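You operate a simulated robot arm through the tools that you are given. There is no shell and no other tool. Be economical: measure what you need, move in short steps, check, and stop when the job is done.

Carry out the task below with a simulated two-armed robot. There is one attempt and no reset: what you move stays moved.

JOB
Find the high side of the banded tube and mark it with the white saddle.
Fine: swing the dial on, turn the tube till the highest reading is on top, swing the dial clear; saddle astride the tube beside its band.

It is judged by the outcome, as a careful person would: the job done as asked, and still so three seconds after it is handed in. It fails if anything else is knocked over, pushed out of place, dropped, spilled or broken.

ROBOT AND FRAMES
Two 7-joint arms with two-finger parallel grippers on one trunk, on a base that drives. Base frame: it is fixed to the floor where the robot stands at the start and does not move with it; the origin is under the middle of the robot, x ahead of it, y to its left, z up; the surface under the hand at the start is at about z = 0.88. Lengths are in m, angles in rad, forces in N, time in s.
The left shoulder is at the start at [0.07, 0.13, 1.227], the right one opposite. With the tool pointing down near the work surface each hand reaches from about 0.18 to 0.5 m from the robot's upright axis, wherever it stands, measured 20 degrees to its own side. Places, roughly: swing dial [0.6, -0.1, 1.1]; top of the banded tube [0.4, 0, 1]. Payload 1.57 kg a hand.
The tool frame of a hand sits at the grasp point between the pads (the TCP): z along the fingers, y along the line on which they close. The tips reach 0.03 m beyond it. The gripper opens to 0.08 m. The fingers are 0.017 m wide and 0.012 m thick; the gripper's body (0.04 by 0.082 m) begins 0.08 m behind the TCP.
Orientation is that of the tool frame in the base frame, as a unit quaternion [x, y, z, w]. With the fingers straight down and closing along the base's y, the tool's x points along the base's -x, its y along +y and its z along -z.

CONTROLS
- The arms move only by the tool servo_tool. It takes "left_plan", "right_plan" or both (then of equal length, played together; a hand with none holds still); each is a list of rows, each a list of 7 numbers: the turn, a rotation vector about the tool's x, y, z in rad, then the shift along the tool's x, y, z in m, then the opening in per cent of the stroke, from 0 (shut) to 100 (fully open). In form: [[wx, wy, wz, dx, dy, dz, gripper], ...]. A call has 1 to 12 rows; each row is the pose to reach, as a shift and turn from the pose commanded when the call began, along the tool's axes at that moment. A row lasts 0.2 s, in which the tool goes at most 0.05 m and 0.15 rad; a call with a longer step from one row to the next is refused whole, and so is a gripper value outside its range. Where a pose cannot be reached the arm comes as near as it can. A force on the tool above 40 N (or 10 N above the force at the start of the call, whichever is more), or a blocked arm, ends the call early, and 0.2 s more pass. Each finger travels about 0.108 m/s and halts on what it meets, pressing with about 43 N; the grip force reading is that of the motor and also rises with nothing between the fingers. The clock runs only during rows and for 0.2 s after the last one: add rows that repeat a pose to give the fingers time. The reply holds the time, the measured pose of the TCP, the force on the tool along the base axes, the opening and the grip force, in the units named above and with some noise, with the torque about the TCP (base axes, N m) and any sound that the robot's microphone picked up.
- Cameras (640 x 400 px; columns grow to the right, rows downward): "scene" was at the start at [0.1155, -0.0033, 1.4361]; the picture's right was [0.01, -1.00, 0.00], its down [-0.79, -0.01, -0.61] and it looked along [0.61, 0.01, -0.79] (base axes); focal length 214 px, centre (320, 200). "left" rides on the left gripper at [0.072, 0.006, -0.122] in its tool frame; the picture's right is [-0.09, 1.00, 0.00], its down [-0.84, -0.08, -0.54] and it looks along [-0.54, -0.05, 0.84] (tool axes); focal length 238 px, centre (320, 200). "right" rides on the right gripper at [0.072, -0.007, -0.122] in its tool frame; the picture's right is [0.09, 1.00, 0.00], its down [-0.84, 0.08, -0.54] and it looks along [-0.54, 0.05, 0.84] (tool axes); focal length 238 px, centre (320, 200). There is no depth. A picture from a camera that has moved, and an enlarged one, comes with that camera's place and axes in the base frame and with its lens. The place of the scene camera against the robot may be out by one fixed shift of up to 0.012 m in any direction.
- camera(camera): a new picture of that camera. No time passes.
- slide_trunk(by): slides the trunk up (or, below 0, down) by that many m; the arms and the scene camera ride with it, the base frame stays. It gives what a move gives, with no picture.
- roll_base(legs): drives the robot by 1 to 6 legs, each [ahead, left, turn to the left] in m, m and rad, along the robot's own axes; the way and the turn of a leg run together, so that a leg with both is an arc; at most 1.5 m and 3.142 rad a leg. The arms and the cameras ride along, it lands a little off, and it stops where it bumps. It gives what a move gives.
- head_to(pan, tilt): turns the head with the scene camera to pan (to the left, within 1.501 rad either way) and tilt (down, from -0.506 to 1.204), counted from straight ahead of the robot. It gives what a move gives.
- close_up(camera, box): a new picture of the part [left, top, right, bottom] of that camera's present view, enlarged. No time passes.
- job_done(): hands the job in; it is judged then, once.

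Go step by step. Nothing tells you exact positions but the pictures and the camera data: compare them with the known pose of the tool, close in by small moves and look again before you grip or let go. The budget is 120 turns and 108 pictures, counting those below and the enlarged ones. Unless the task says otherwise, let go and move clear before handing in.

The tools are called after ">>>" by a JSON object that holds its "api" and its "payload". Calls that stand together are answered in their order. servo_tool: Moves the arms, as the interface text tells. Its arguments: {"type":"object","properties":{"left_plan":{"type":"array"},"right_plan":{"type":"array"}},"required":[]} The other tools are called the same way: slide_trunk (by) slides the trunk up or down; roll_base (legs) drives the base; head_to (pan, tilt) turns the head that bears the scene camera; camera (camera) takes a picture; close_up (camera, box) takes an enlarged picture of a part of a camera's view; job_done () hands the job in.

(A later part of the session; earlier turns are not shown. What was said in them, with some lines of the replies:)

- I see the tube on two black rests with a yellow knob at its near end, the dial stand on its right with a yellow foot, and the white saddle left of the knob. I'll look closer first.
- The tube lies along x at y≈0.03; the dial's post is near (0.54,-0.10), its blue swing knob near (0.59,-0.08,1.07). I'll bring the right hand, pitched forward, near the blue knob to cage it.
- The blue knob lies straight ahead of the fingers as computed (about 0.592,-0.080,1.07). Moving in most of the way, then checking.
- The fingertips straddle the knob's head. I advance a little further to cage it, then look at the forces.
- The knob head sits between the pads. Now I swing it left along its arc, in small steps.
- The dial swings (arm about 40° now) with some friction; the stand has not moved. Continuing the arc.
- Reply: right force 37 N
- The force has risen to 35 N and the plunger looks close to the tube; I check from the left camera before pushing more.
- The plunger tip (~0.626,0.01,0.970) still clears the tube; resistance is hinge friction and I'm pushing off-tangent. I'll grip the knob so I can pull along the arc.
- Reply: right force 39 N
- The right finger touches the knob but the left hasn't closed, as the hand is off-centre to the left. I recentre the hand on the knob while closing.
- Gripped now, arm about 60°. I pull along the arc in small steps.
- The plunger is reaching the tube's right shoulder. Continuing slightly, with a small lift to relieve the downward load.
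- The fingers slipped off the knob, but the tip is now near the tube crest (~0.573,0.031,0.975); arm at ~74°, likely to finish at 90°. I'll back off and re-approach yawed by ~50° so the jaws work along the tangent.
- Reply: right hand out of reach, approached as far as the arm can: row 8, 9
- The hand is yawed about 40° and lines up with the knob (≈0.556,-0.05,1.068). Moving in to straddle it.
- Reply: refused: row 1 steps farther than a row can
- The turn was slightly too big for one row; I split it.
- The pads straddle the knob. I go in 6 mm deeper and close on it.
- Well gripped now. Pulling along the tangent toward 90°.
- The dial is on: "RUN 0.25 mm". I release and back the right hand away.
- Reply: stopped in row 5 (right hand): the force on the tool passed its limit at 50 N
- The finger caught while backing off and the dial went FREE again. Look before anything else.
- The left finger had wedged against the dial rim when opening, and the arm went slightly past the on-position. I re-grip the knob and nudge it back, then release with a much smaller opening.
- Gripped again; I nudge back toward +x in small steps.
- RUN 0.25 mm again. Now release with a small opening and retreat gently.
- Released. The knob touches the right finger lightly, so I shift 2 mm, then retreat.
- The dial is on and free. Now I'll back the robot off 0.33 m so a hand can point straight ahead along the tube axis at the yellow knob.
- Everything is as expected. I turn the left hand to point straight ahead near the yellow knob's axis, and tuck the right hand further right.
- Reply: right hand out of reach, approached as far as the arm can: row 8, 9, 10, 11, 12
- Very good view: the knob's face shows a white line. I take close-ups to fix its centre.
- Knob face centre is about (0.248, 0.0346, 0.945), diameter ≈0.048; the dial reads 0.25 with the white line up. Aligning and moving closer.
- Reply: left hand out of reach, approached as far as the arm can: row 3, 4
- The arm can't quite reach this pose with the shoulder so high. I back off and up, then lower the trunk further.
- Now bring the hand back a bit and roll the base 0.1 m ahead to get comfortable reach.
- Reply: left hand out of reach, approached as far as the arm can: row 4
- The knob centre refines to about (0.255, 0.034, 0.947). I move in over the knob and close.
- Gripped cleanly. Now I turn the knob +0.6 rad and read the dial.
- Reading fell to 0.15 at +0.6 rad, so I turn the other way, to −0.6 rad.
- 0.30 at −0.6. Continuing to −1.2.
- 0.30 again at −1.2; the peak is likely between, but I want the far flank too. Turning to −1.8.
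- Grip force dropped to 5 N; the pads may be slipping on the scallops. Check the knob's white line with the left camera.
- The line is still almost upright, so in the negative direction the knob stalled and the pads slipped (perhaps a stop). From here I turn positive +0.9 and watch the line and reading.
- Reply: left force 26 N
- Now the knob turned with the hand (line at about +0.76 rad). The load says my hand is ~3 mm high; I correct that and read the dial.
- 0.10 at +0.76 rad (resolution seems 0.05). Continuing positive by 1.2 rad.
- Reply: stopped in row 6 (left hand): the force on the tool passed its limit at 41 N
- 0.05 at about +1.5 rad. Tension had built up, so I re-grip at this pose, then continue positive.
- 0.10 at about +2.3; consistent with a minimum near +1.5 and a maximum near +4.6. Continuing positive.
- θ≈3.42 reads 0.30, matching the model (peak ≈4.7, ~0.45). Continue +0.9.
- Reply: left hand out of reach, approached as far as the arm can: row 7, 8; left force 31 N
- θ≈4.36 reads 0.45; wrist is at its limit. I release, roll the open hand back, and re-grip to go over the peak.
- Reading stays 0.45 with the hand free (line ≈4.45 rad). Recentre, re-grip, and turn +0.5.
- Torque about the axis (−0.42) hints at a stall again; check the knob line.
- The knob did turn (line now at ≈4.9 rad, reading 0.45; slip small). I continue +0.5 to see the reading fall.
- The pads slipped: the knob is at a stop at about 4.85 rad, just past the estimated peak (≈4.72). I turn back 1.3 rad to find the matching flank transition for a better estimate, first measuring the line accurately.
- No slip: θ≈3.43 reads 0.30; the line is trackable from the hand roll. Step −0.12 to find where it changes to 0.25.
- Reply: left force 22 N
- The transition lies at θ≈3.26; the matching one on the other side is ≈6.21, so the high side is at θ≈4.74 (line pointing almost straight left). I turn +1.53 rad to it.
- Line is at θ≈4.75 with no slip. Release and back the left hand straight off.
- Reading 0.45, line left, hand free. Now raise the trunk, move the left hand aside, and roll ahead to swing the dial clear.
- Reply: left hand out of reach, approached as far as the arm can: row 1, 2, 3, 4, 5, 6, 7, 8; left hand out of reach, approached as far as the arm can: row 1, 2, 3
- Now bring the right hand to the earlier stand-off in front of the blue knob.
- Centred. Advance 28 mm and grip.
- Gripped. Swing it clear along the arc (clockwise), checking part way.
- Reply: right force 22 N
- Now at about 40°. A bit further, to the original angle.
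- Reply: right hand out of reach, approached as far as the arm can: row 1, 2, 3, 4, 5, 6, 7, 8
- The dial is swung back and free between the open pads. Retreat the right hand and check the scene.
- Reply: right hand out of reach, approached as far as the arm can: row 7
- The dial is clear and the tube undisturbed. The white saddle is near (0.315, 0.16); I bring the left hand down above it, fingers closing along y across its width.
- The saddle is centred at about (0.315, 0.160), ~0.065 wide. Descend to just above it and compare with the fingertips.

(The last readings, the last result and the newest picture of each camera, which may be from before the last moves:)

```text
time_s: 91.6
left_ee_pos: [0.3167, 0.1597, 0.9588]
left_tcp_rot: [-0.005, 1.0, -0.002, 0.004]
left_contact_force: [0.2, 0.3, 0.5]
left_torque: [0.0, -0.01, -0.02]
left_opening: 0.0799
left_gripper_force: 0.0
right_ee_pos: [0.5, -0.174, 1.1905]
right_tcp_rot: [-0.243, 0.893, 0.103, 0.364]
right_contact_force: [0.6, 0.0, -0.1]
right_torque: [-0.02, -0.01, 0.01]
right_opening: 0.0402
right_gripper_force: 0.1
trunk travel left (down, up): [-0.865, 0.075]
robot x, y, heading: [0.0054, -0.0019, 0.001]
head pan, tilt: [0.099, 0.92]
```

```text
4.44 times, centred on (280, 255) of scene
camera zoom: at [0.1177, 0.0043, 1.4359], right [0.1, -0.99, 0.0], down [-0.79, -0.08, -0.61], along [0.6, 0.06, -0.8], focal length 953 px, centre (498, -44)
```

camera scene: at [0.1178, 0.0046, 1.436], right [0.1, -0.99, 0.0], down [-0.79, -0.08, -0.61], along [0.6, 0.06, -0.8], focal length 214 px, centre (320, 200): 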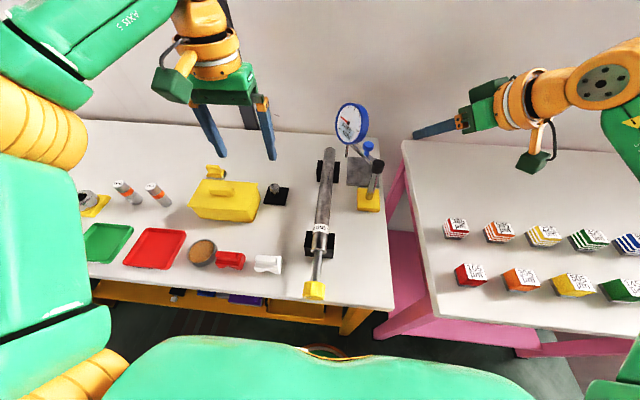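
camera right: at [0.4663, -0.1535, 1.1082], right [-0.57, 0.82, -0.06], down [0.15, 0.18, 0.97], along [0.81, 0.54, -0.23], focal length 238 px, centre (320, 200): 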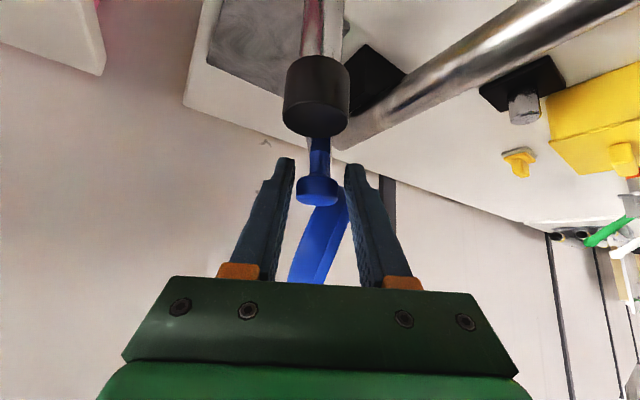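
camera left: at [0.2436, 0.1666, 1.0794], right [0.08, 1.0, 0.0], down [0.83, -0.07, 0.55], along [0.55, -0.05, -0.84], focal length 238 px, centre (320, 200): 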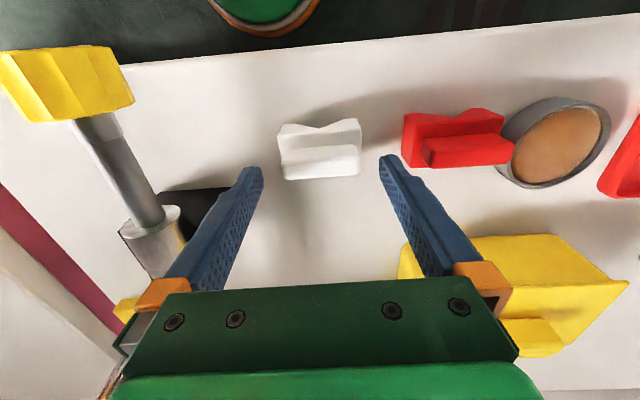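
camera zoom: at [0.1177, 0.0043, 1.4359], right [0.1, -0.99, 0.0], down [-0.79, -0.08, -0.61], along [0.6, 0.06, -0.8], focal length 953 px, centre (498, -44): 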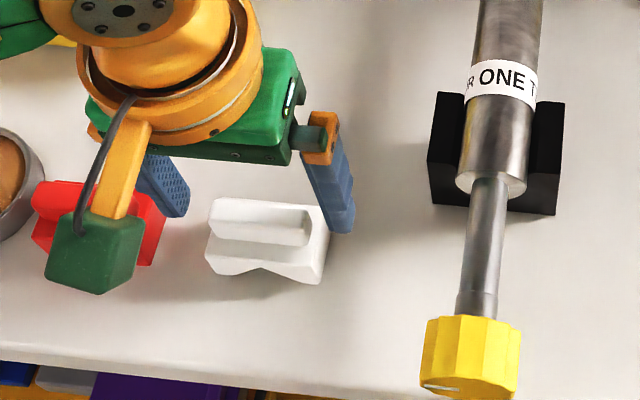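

Fingertips straddle the saddle with clearance on both sides (saddle ≈0.06 wide). Lower and close on it.

>>> {"api": "servo_tool", "payload": {"left_plan": [[0, 0, 0, 0, 0.001, 0.02, 100], [0, 0, 0, 0, 0.001, 0.037, 100], [0, 0, 0, 0, 0.001, 0.038, 85], [0, 0, 0, 0, 0.001, 0.038, 70], [0, 0, 0, 0, 0.001, 0.038, 60], [0, 0, 0, 0, 0.001, 0.038, 60]]}}

>>> {"api": "camera", "payload": {"camera": "left"}}

```text
time_s: 93.0
left_ee_pos: [0.3176, 0.1601, 0.9213]
left_tcp_rot: [-0.004, 1.0, -0.002, 0.003]
left_contact_force: [-0.4, 0.4, 0.0]
left_torque: [0.01, 0.0, 0.0]
left_opening: 0.0607
left_gripper_force: 43.1
right_ee_pos: [0.5007, -0.1733, 1.191]
right_tcp_rot: [-0.243, 0.893, 0.102, 0.363]
right_contact_force: [0.5, -0.5, -0.2]
right_torque: [0.01, -0.02, 0.0]
right_opening: 0.0399
right_gripper_force: 0.1
trunk travel left (down, up): [-0.865, 0.075]
robot x, y, heading: [0.0052, 0.0028, 0.008]
head pan, tilt: [0.099, 0.92]
```

```text
15 pictures are left
camera left: at [0.2451, 0.1672, 1.0414], right [0.08, 1.0, 0.0], down [0.83, -0.07, 0.55], along [0.55, -0.05, -0.84], focal length 238 px, centre (320, 200)
```

left: 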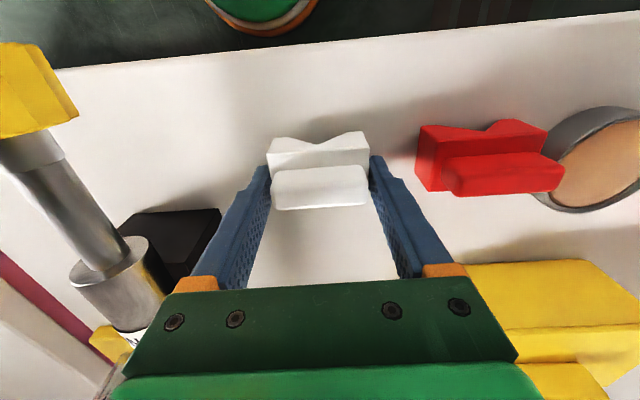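

Saddle held (0.0607 opening). Band is at x≈0.396, tight against the near rest, so I'll seat the saddle on its far side at x≈0.427. Lift and carry over.

>>> {"api": "servo_tool", "payload": {"left_plan": [[0, 0, 0, 0, 0, -0.02, 60], [0, 0, 0, 0, 0, -0.05, 60], [0, 0, 0, 0, 0, -0.09, 60], [0, 0, 0, 0, 0, -0.13, 60], [0, 0, 0, -0.02, -0.02, -0.13, 60], [0, 0, 0, -0.04, -0.045, -0.13, 60], [0, 0, 0, -0.06, -0.07, -0.13, 60], [0, 0, 0, -0.08, -0.095, -0.13, 60], [0, 0, 0, -0.1, -0.115, -0.13, 60], [0, 0, 0, -0.11, -0.125, -0.13, 60], [0, 0, 0, -0.11, -0.125, -0.13, 60]]}}

>>> {"api": "camera", "payload": {"camera": "left"}}

>>> {"api": "close_up", "payload": {"camera": "scene", "box": [250, 130, 400, 300]}}

```text
time_s: 95.4
left_ee_pos: [0.4282, 0.0356, 1.0535]
left_tcp_rot: [-0.004, 1.0, -0.003, 0.004]
left_contact_force: [-0.3, 1.2, -1.1]
left_torque: [0.0, 0.0, -0.02]
left_opening: 0.0609
left_gripper_force: 43.0
right_ee_pos: [0.4992, -0.1746, 1.1901]
right_tcp_rot: [-0.244, 0.893, 0.103, 0.364]
right_contact_force: [0.1, 0.1, 0.6]
right_torque: [0.03, 0.05, -0.04]
right_opening: 0.0401
right_gripper_force: 0.1
trunk travel left (down, up): [-0.865, 0.075]
robot x, y, heading: [0.0067, 0.0028, 0.003]
head pan, tilt: [0.099, 0.92]
```

```text
14 pictures are left
camera left: at [0.3553, 0.0432, 1.1737], right [0.08, 1.0, 0.0], down [0.83, -0.07, 0.55], along [0.55, -0.05, -0.84], focal length 238 px, centre (320, 200)
```

left: 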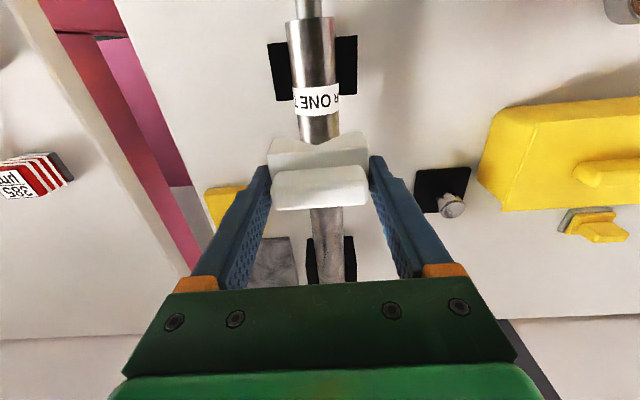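

```text
2.35 times, centred on (325, 215) of scene
camera zoom: at [0.1177, 0.0046, 1.4359], right [0.1, -0.99, 0.0], down [-0.79, -0.08, -0.61], along [0.6, 0.06, -0.8], focal length 505 px, centre (308, 165)
```

zoom: 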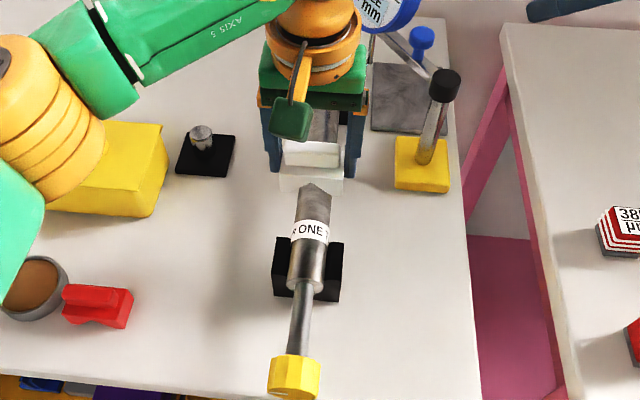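

The saddle is right over the tube (tube axis y≈0.0356, band ends at x≈0.408, saddle face ≈0.411). Descend gently until it seats.

>>> {"api": "servo_tool", "payload": {"left_plan": [[0, 0, 0, -0.001, 0, 0.02, 60], [0, 0, 0, -0.001, 0, 0.04, 60], [0, 0, 0, -0.001, 0, 0.048, 60], [0, 0, 0, -0.001, 0, 0.051, 60], [0, 0, 0, -0.001, 0, 0.054, 60], [0, 0, 0, -0.001, 0, 0.054, 60]]}}

>>> {"api": "close_up", "payload": {"camera": "left", "box": [240, 60, 400, 220]}}

```text
time_s: 96.8
left_ee_pos: [0.428, 0.0352, 0.9985]
left_tcp_rot: [-0.005, 1.0, -0.002, 0.003]
left_contact_force: [0.1, -1.0, -0.1]
left_torque: [0.02, -0.02, 0.02]
left_opening: 0.0605
left_gripper_force: 43.2
right_ee_pos: [0.5003, -0.1736, 1.1902]
right_tcp_rot: [-0.244, 0.893, 0.103, 0.363]
right_contact_force: [0.3, 0.5, 1.1]
right_torque: [0.02, 0.02, 0.01]
right_opening: 0.04
right_gripper_force: 0.0
trunk travel left (down, up): [-0.865, 0.075]
robot x, y, heading: [0.0049, 0.0016, 0.004]
head pan, tilt: [0.099, 0.92]
```

```text
2.50 times, centred on (320, 140) of left
camera zoom: at [0.3558, 0.0426, 1.1197], right [0.08, 1.0, 0.0], down [0.83, -0.07, 0.55], along [0.55, -0.05, -0.84], focal length 596 px, centre (320, 350)
```

zoom: 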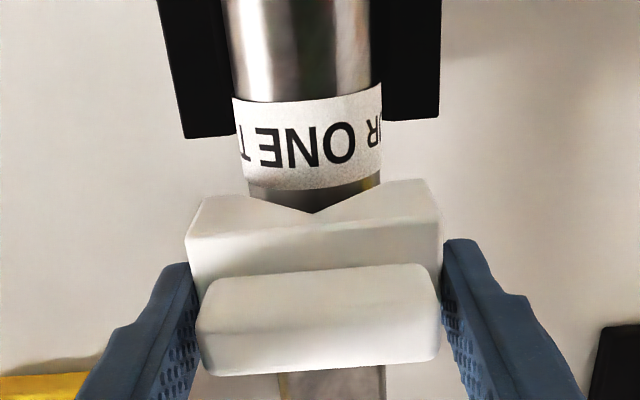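

No contact yet and aligned; continue in 2 mm steps.

>>> {"api": "servo_tool", "payload": {"left_plan": [[0, 0, 0, 0, 0, 0.002, 60], [0, 0, 0, 0, 0, 0.004, 60], [0, 0, 0, 0, 0, 0.006, 60], [0, 0, 0, 0, 0, 0.006, 60]]}}

```text
time_s: 97.8
left_ee_pos: [0.4297, 0.0352, 0.9938]
left_tcp_rot: [-0.004, 1.0, -0.003, 0.003]
left_contact_force: [1.0, -0.1, 0.2]
left_torque: [0.0, 0.01, -0.01]
left_opening: 0.0609
left_gripper_force: 43.2
right_ee_pos: [0.4997, -0.1732, 1.1902]
right_tcp_rot: [-0.243, 0.893, 0.102, 0.364]
right_contact_force: [-0.6, -0.3, 0.2]
right_torque: [-0.01, 0.01, 0.02]
right_opening: 0.0402
right_gripper_force: 0.0
trunk travel left (down, up): [-0.865, 0.075]
robot x, y, heading: [0.0022, 0.0047, 0.01]
head pan, tilt: [0.099, 0.92]
```

>>> {"api": "servo_tool", "payload": {"left_plan": [[0, 0, 0, 0, 0, 0.002, 60], [0, 0, 0, 0, 0, 0.004, 60], [0, 0, 0, 0, 0, 0.006, 60], [0, 0, 0, 0, 0, 0.006, 60]]}}

>>> {"api": "close_up", "payload": {"camera": "left", "box": [240, 60, 400, 220]}}

```text
time_s: 98.5
left_ee_pos: [0.4287, 0.0356, 0.9933]
left_tcp_rot: [-0.005, 1.0, -0.005, 0.011]
left_contact_force: [0.8, 1.6, 17.8]
left_torque: [0.1, 0.25, -0.1]
left_opening: 0.0608
left_gripper_force: 42.7
right_ee_pos: [0.4963, -0.1735, 1.1913]
right_tcp_rot: [-0.244, 0.893, 0.102, 0.365]
right_contact_force: [-0.3, 0.8, -0.3]
right_torque: [-0.01, 0.01, 0.03]
right_opening: 0.0398
right_gripper_force: 0.0
trunk travel left (down, up): [-0.865, 0.075]
robot x, y, heading: [0.0023, -0.0004, 0.008]
head pan, tilt: [0.099, 0.92]
stopped in row 3 (left hand): the force on the tool passed its limit at 40 N (the readings are from after the stop); the commanded pose is now the measured one
```

```text
2.50 times, centred on (320, 140) of left
camera zoom: at [0.3534, 0.0432, 1.1118], right [0.08, 1.0, -0.01], down [0.83, -0.06, 0.56], along [0.56, -0.05, -0.83], focal length 596 px, centre (320, 350)
```

zoom: 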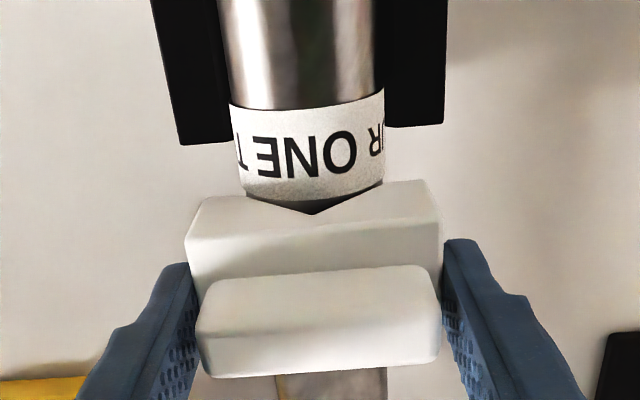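

It's seated (contact at z≈0.993, firm). Ease up 1 mm and open slowly, evenly.

>>> {"api": "servo_tool", "payload": {"left_plan": [[0, 0, 0, 0, 0, -0.0005, 60], [0, 0, 0, 0, 0, -0.001, 60], [0, 0, 0, 0, 0, -0.001, 78], [0, 0, 0, 0, 0, -0.001, 85], [0, 0, 0, 0, 0, -0.001, 100], [0, 0, 0, 0, 0, -0.001, 100]]}}

>>> {"api": "close_up", "payload": {"camera": "left", "box": [240, 60, 400, 220]}}

```text
time_s: 99.9
left_ee_pos: [0.4306, 0.0341, 0.9918]
left_tcp_rot: [-0.005, 1.0, -0.004, 0.007]
left_contact_force: [-1.1, 0.0, -0.4]
left_torque: [0.02, -0.02, 0.0]
left_opening: 0.0799
left_gripper_force: 0.0
right_ee_pos: [0.5, -0.1739, 1.191]
right_tcp_rot: [-0.244, 0.893, 0.103, 0.363]
right_contact_force: [0.3, -0.1, 0.4]
right_torque: [-0.01, -0.01, -0.01]
right_opening: 0.0401
right_gripper_force: 0.0
trunk travel left (down, up): [-0.865, 0.075]
robot x, y, heading: [0.0032, 0.0051, 0.002]
head pan, tilt: [0.099, 0.92]
```

```text
2.50 times, centred on (320, 140) of left
camera zoom: at [0.3569, 0.0428, 1.1112], right [0.08, 1.0, -0.01], down [0.83, -0.06, 0.56], along [0.55, -0.05, -0.83], focal length 596 px, centre (320, 350)
```

zoom: 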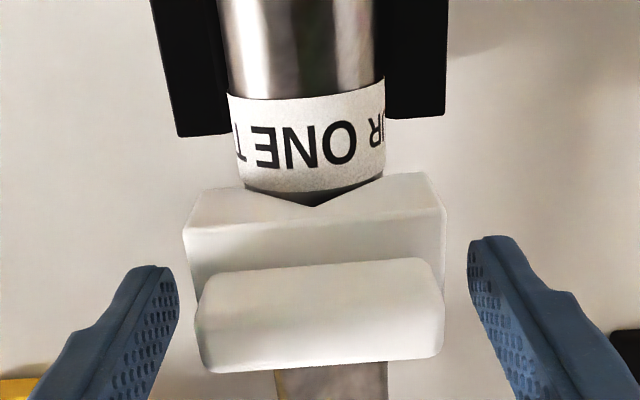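

Free on both sides; the saddle sits level on the tube. Lift straight up and check everything.

>>> {"api": "servo_tool", "payload": {"left_plan": [[0, 0, 0, 0, 0.001, -0.015, 100], [0, 0, 0, 0, 0.001, -0.04, 100], [0, 0, 0, 0, 0.001, -0.08, 100], [0, 0, 0, 0, 0.001, -0.12, 100], [0, 0, 0, 0.02, 0.04, -0.15, 100], [0, 0, 0, 0.04, 0.08, -0.16, 100], [0, 0, 0, 0.05, 0.12, -0.16, 100]]}}

>>> {"api": "camera", "payload": {"camera": "scene"}}

>>> {"api": "close_up", "payload": {"camera": "scene", "box": [270, 120, 400, 305]}}

```text
refused: row 5 steps farther than a row can; nothing moved
```

```text
9 pictures are left
camera scene: at [0.1184, 0.0042, 1.4358], right [0.1, -0.99, 0.0], down [-0.79, -0.08, -0.61], along [0.6, 0.06, -0.8], focal length 214 px, centre (320, 200)
```

scene: 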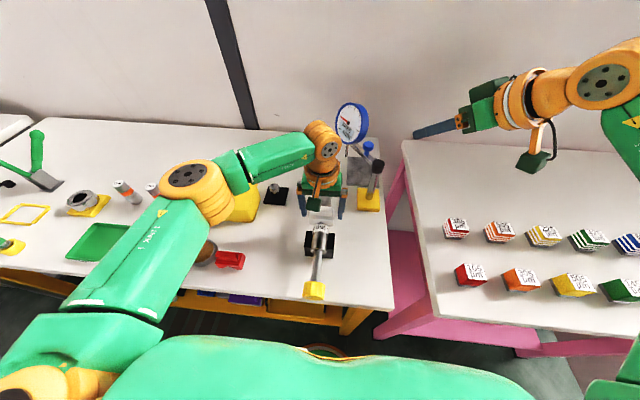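

```text
2.16 times, centred on (335, 212) of scene
camera zoom: at [0.1184, 0.0042, 1.4358], right [0.1, -0.99, 0.0], down [-0.79, -0.08, -0.61], along [0.6, 0.06, -0.8], focal length 464 px, centre (288, 173)
```

zoom: 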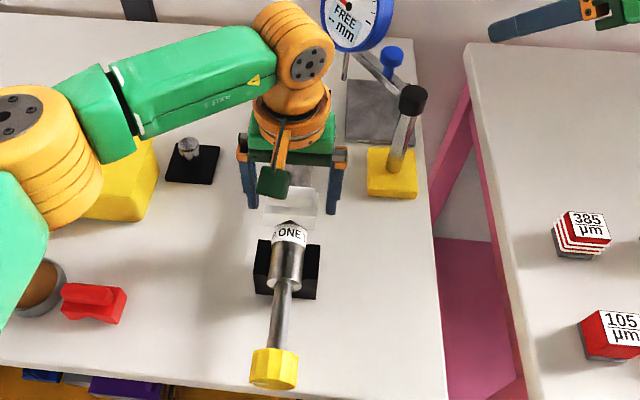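

One step was too long; I repeat with shorter rows.

>>> {"api": "servo_tool", "payload": {"left_plan": [[0, 0, 0, 0, 0.001, -0.015, 100], [0, 0, 0, 0, 0.001, -0.04, 100], [0, 0, 0, 0, 0.001, -0.075, 100], [0, 0, 0, 0, 0.001, -0.11, 100], [0, 0, 0, 0.015, 0.03, -0.13, 100], [0, 0, 0, 0.03, 0.06, -0.15, 100], [0, 0, 0, 0.045, 0.09, -0.16, 100], [0, 0, 0, 0.06, 0.12, -0.16, 100]]}}

>>> {"api": "close_up", "payload": {"camera": "scene", "box": [270, 120, 400, 305]}}

>>> {"api": "camera", "payload": {"camera": "left"}}

```text
time_s: 101.7
left_ee_pos: [0.3652, 0.1567, 1.1485]
left_tcp_rot: [-0.006, 1.0, -0.005, 0.008]
left_contact_force: [0.2, 0.3, 0.6]
left_torque: [0.0, -0.04, -0.01]
left_opening: 0.0799
left_gripper_force: 0.0
right_ee_pos: [0.4996, -0.1729, 1.1912]
right_tcp_rot: [-0.244, 0.893, 0.102, 0.364]
right_contact_force: [-0.1, -0.1, 0.7]
right_torque: [0.01, 0.03, -0.04]
right_opening: 0.04
right_gripper_force: 0.0
trunk travel left (down, up): [-0.865, 0.075]
robot x, y, heading: [0.0017, 0.0018, 0.003]
head pan, tilt: [0.099, 0.92]
```

```text
2.16 times, centred on (335, 212) of scene
camera zoom: at [0.1171, 0.0062, 1.436], right [0.1, -0.99, 0.0], down [-0.79, -0.08, -0.61], along [0.6, 0.06, -0.8], focal length 464 px, centre (288, 173)
```

zoom: 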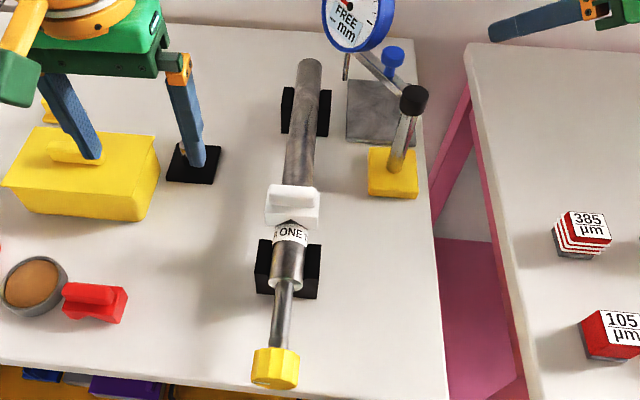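

```text
6 pictures are left
camera left: at [0.2908, 0.1655, 1.2697], right [0.08, 1.0, -0.01], down [0.83, -0.06, 0.56], along [0.55, -0.05, -0.83], focal length 238 px, centre (320, 200)
```

left: 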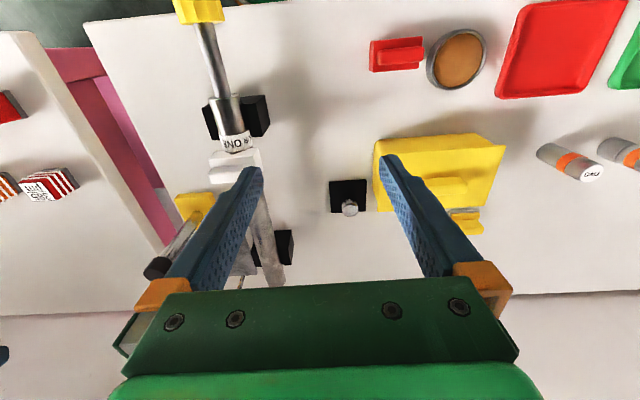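

The saddle sits astride the tube right beside the band, "ONE" is still on top as it was at the 0.45 mm reading, the dial is clear (FREE), and both hands are away. Handing in.

>>> {"api": "job_done", "payload": {}}

```text
The job is handed in.
```

The high side of the banded tube is on top and marked. I set it at the middle of the highest reading, 0.45 mm, to within about 0.06 rad by my estimate. The dial reads in 0.05 mm steps, and a stop kept me from turning the tube through the last fifth or so of a full turn.

The dial is swung clear and reads FREE. The white saddle sits astride the tube on the far side of the band, a few millimetres from it, and both hands are away. Nothing else appeared moved in the last pictures.
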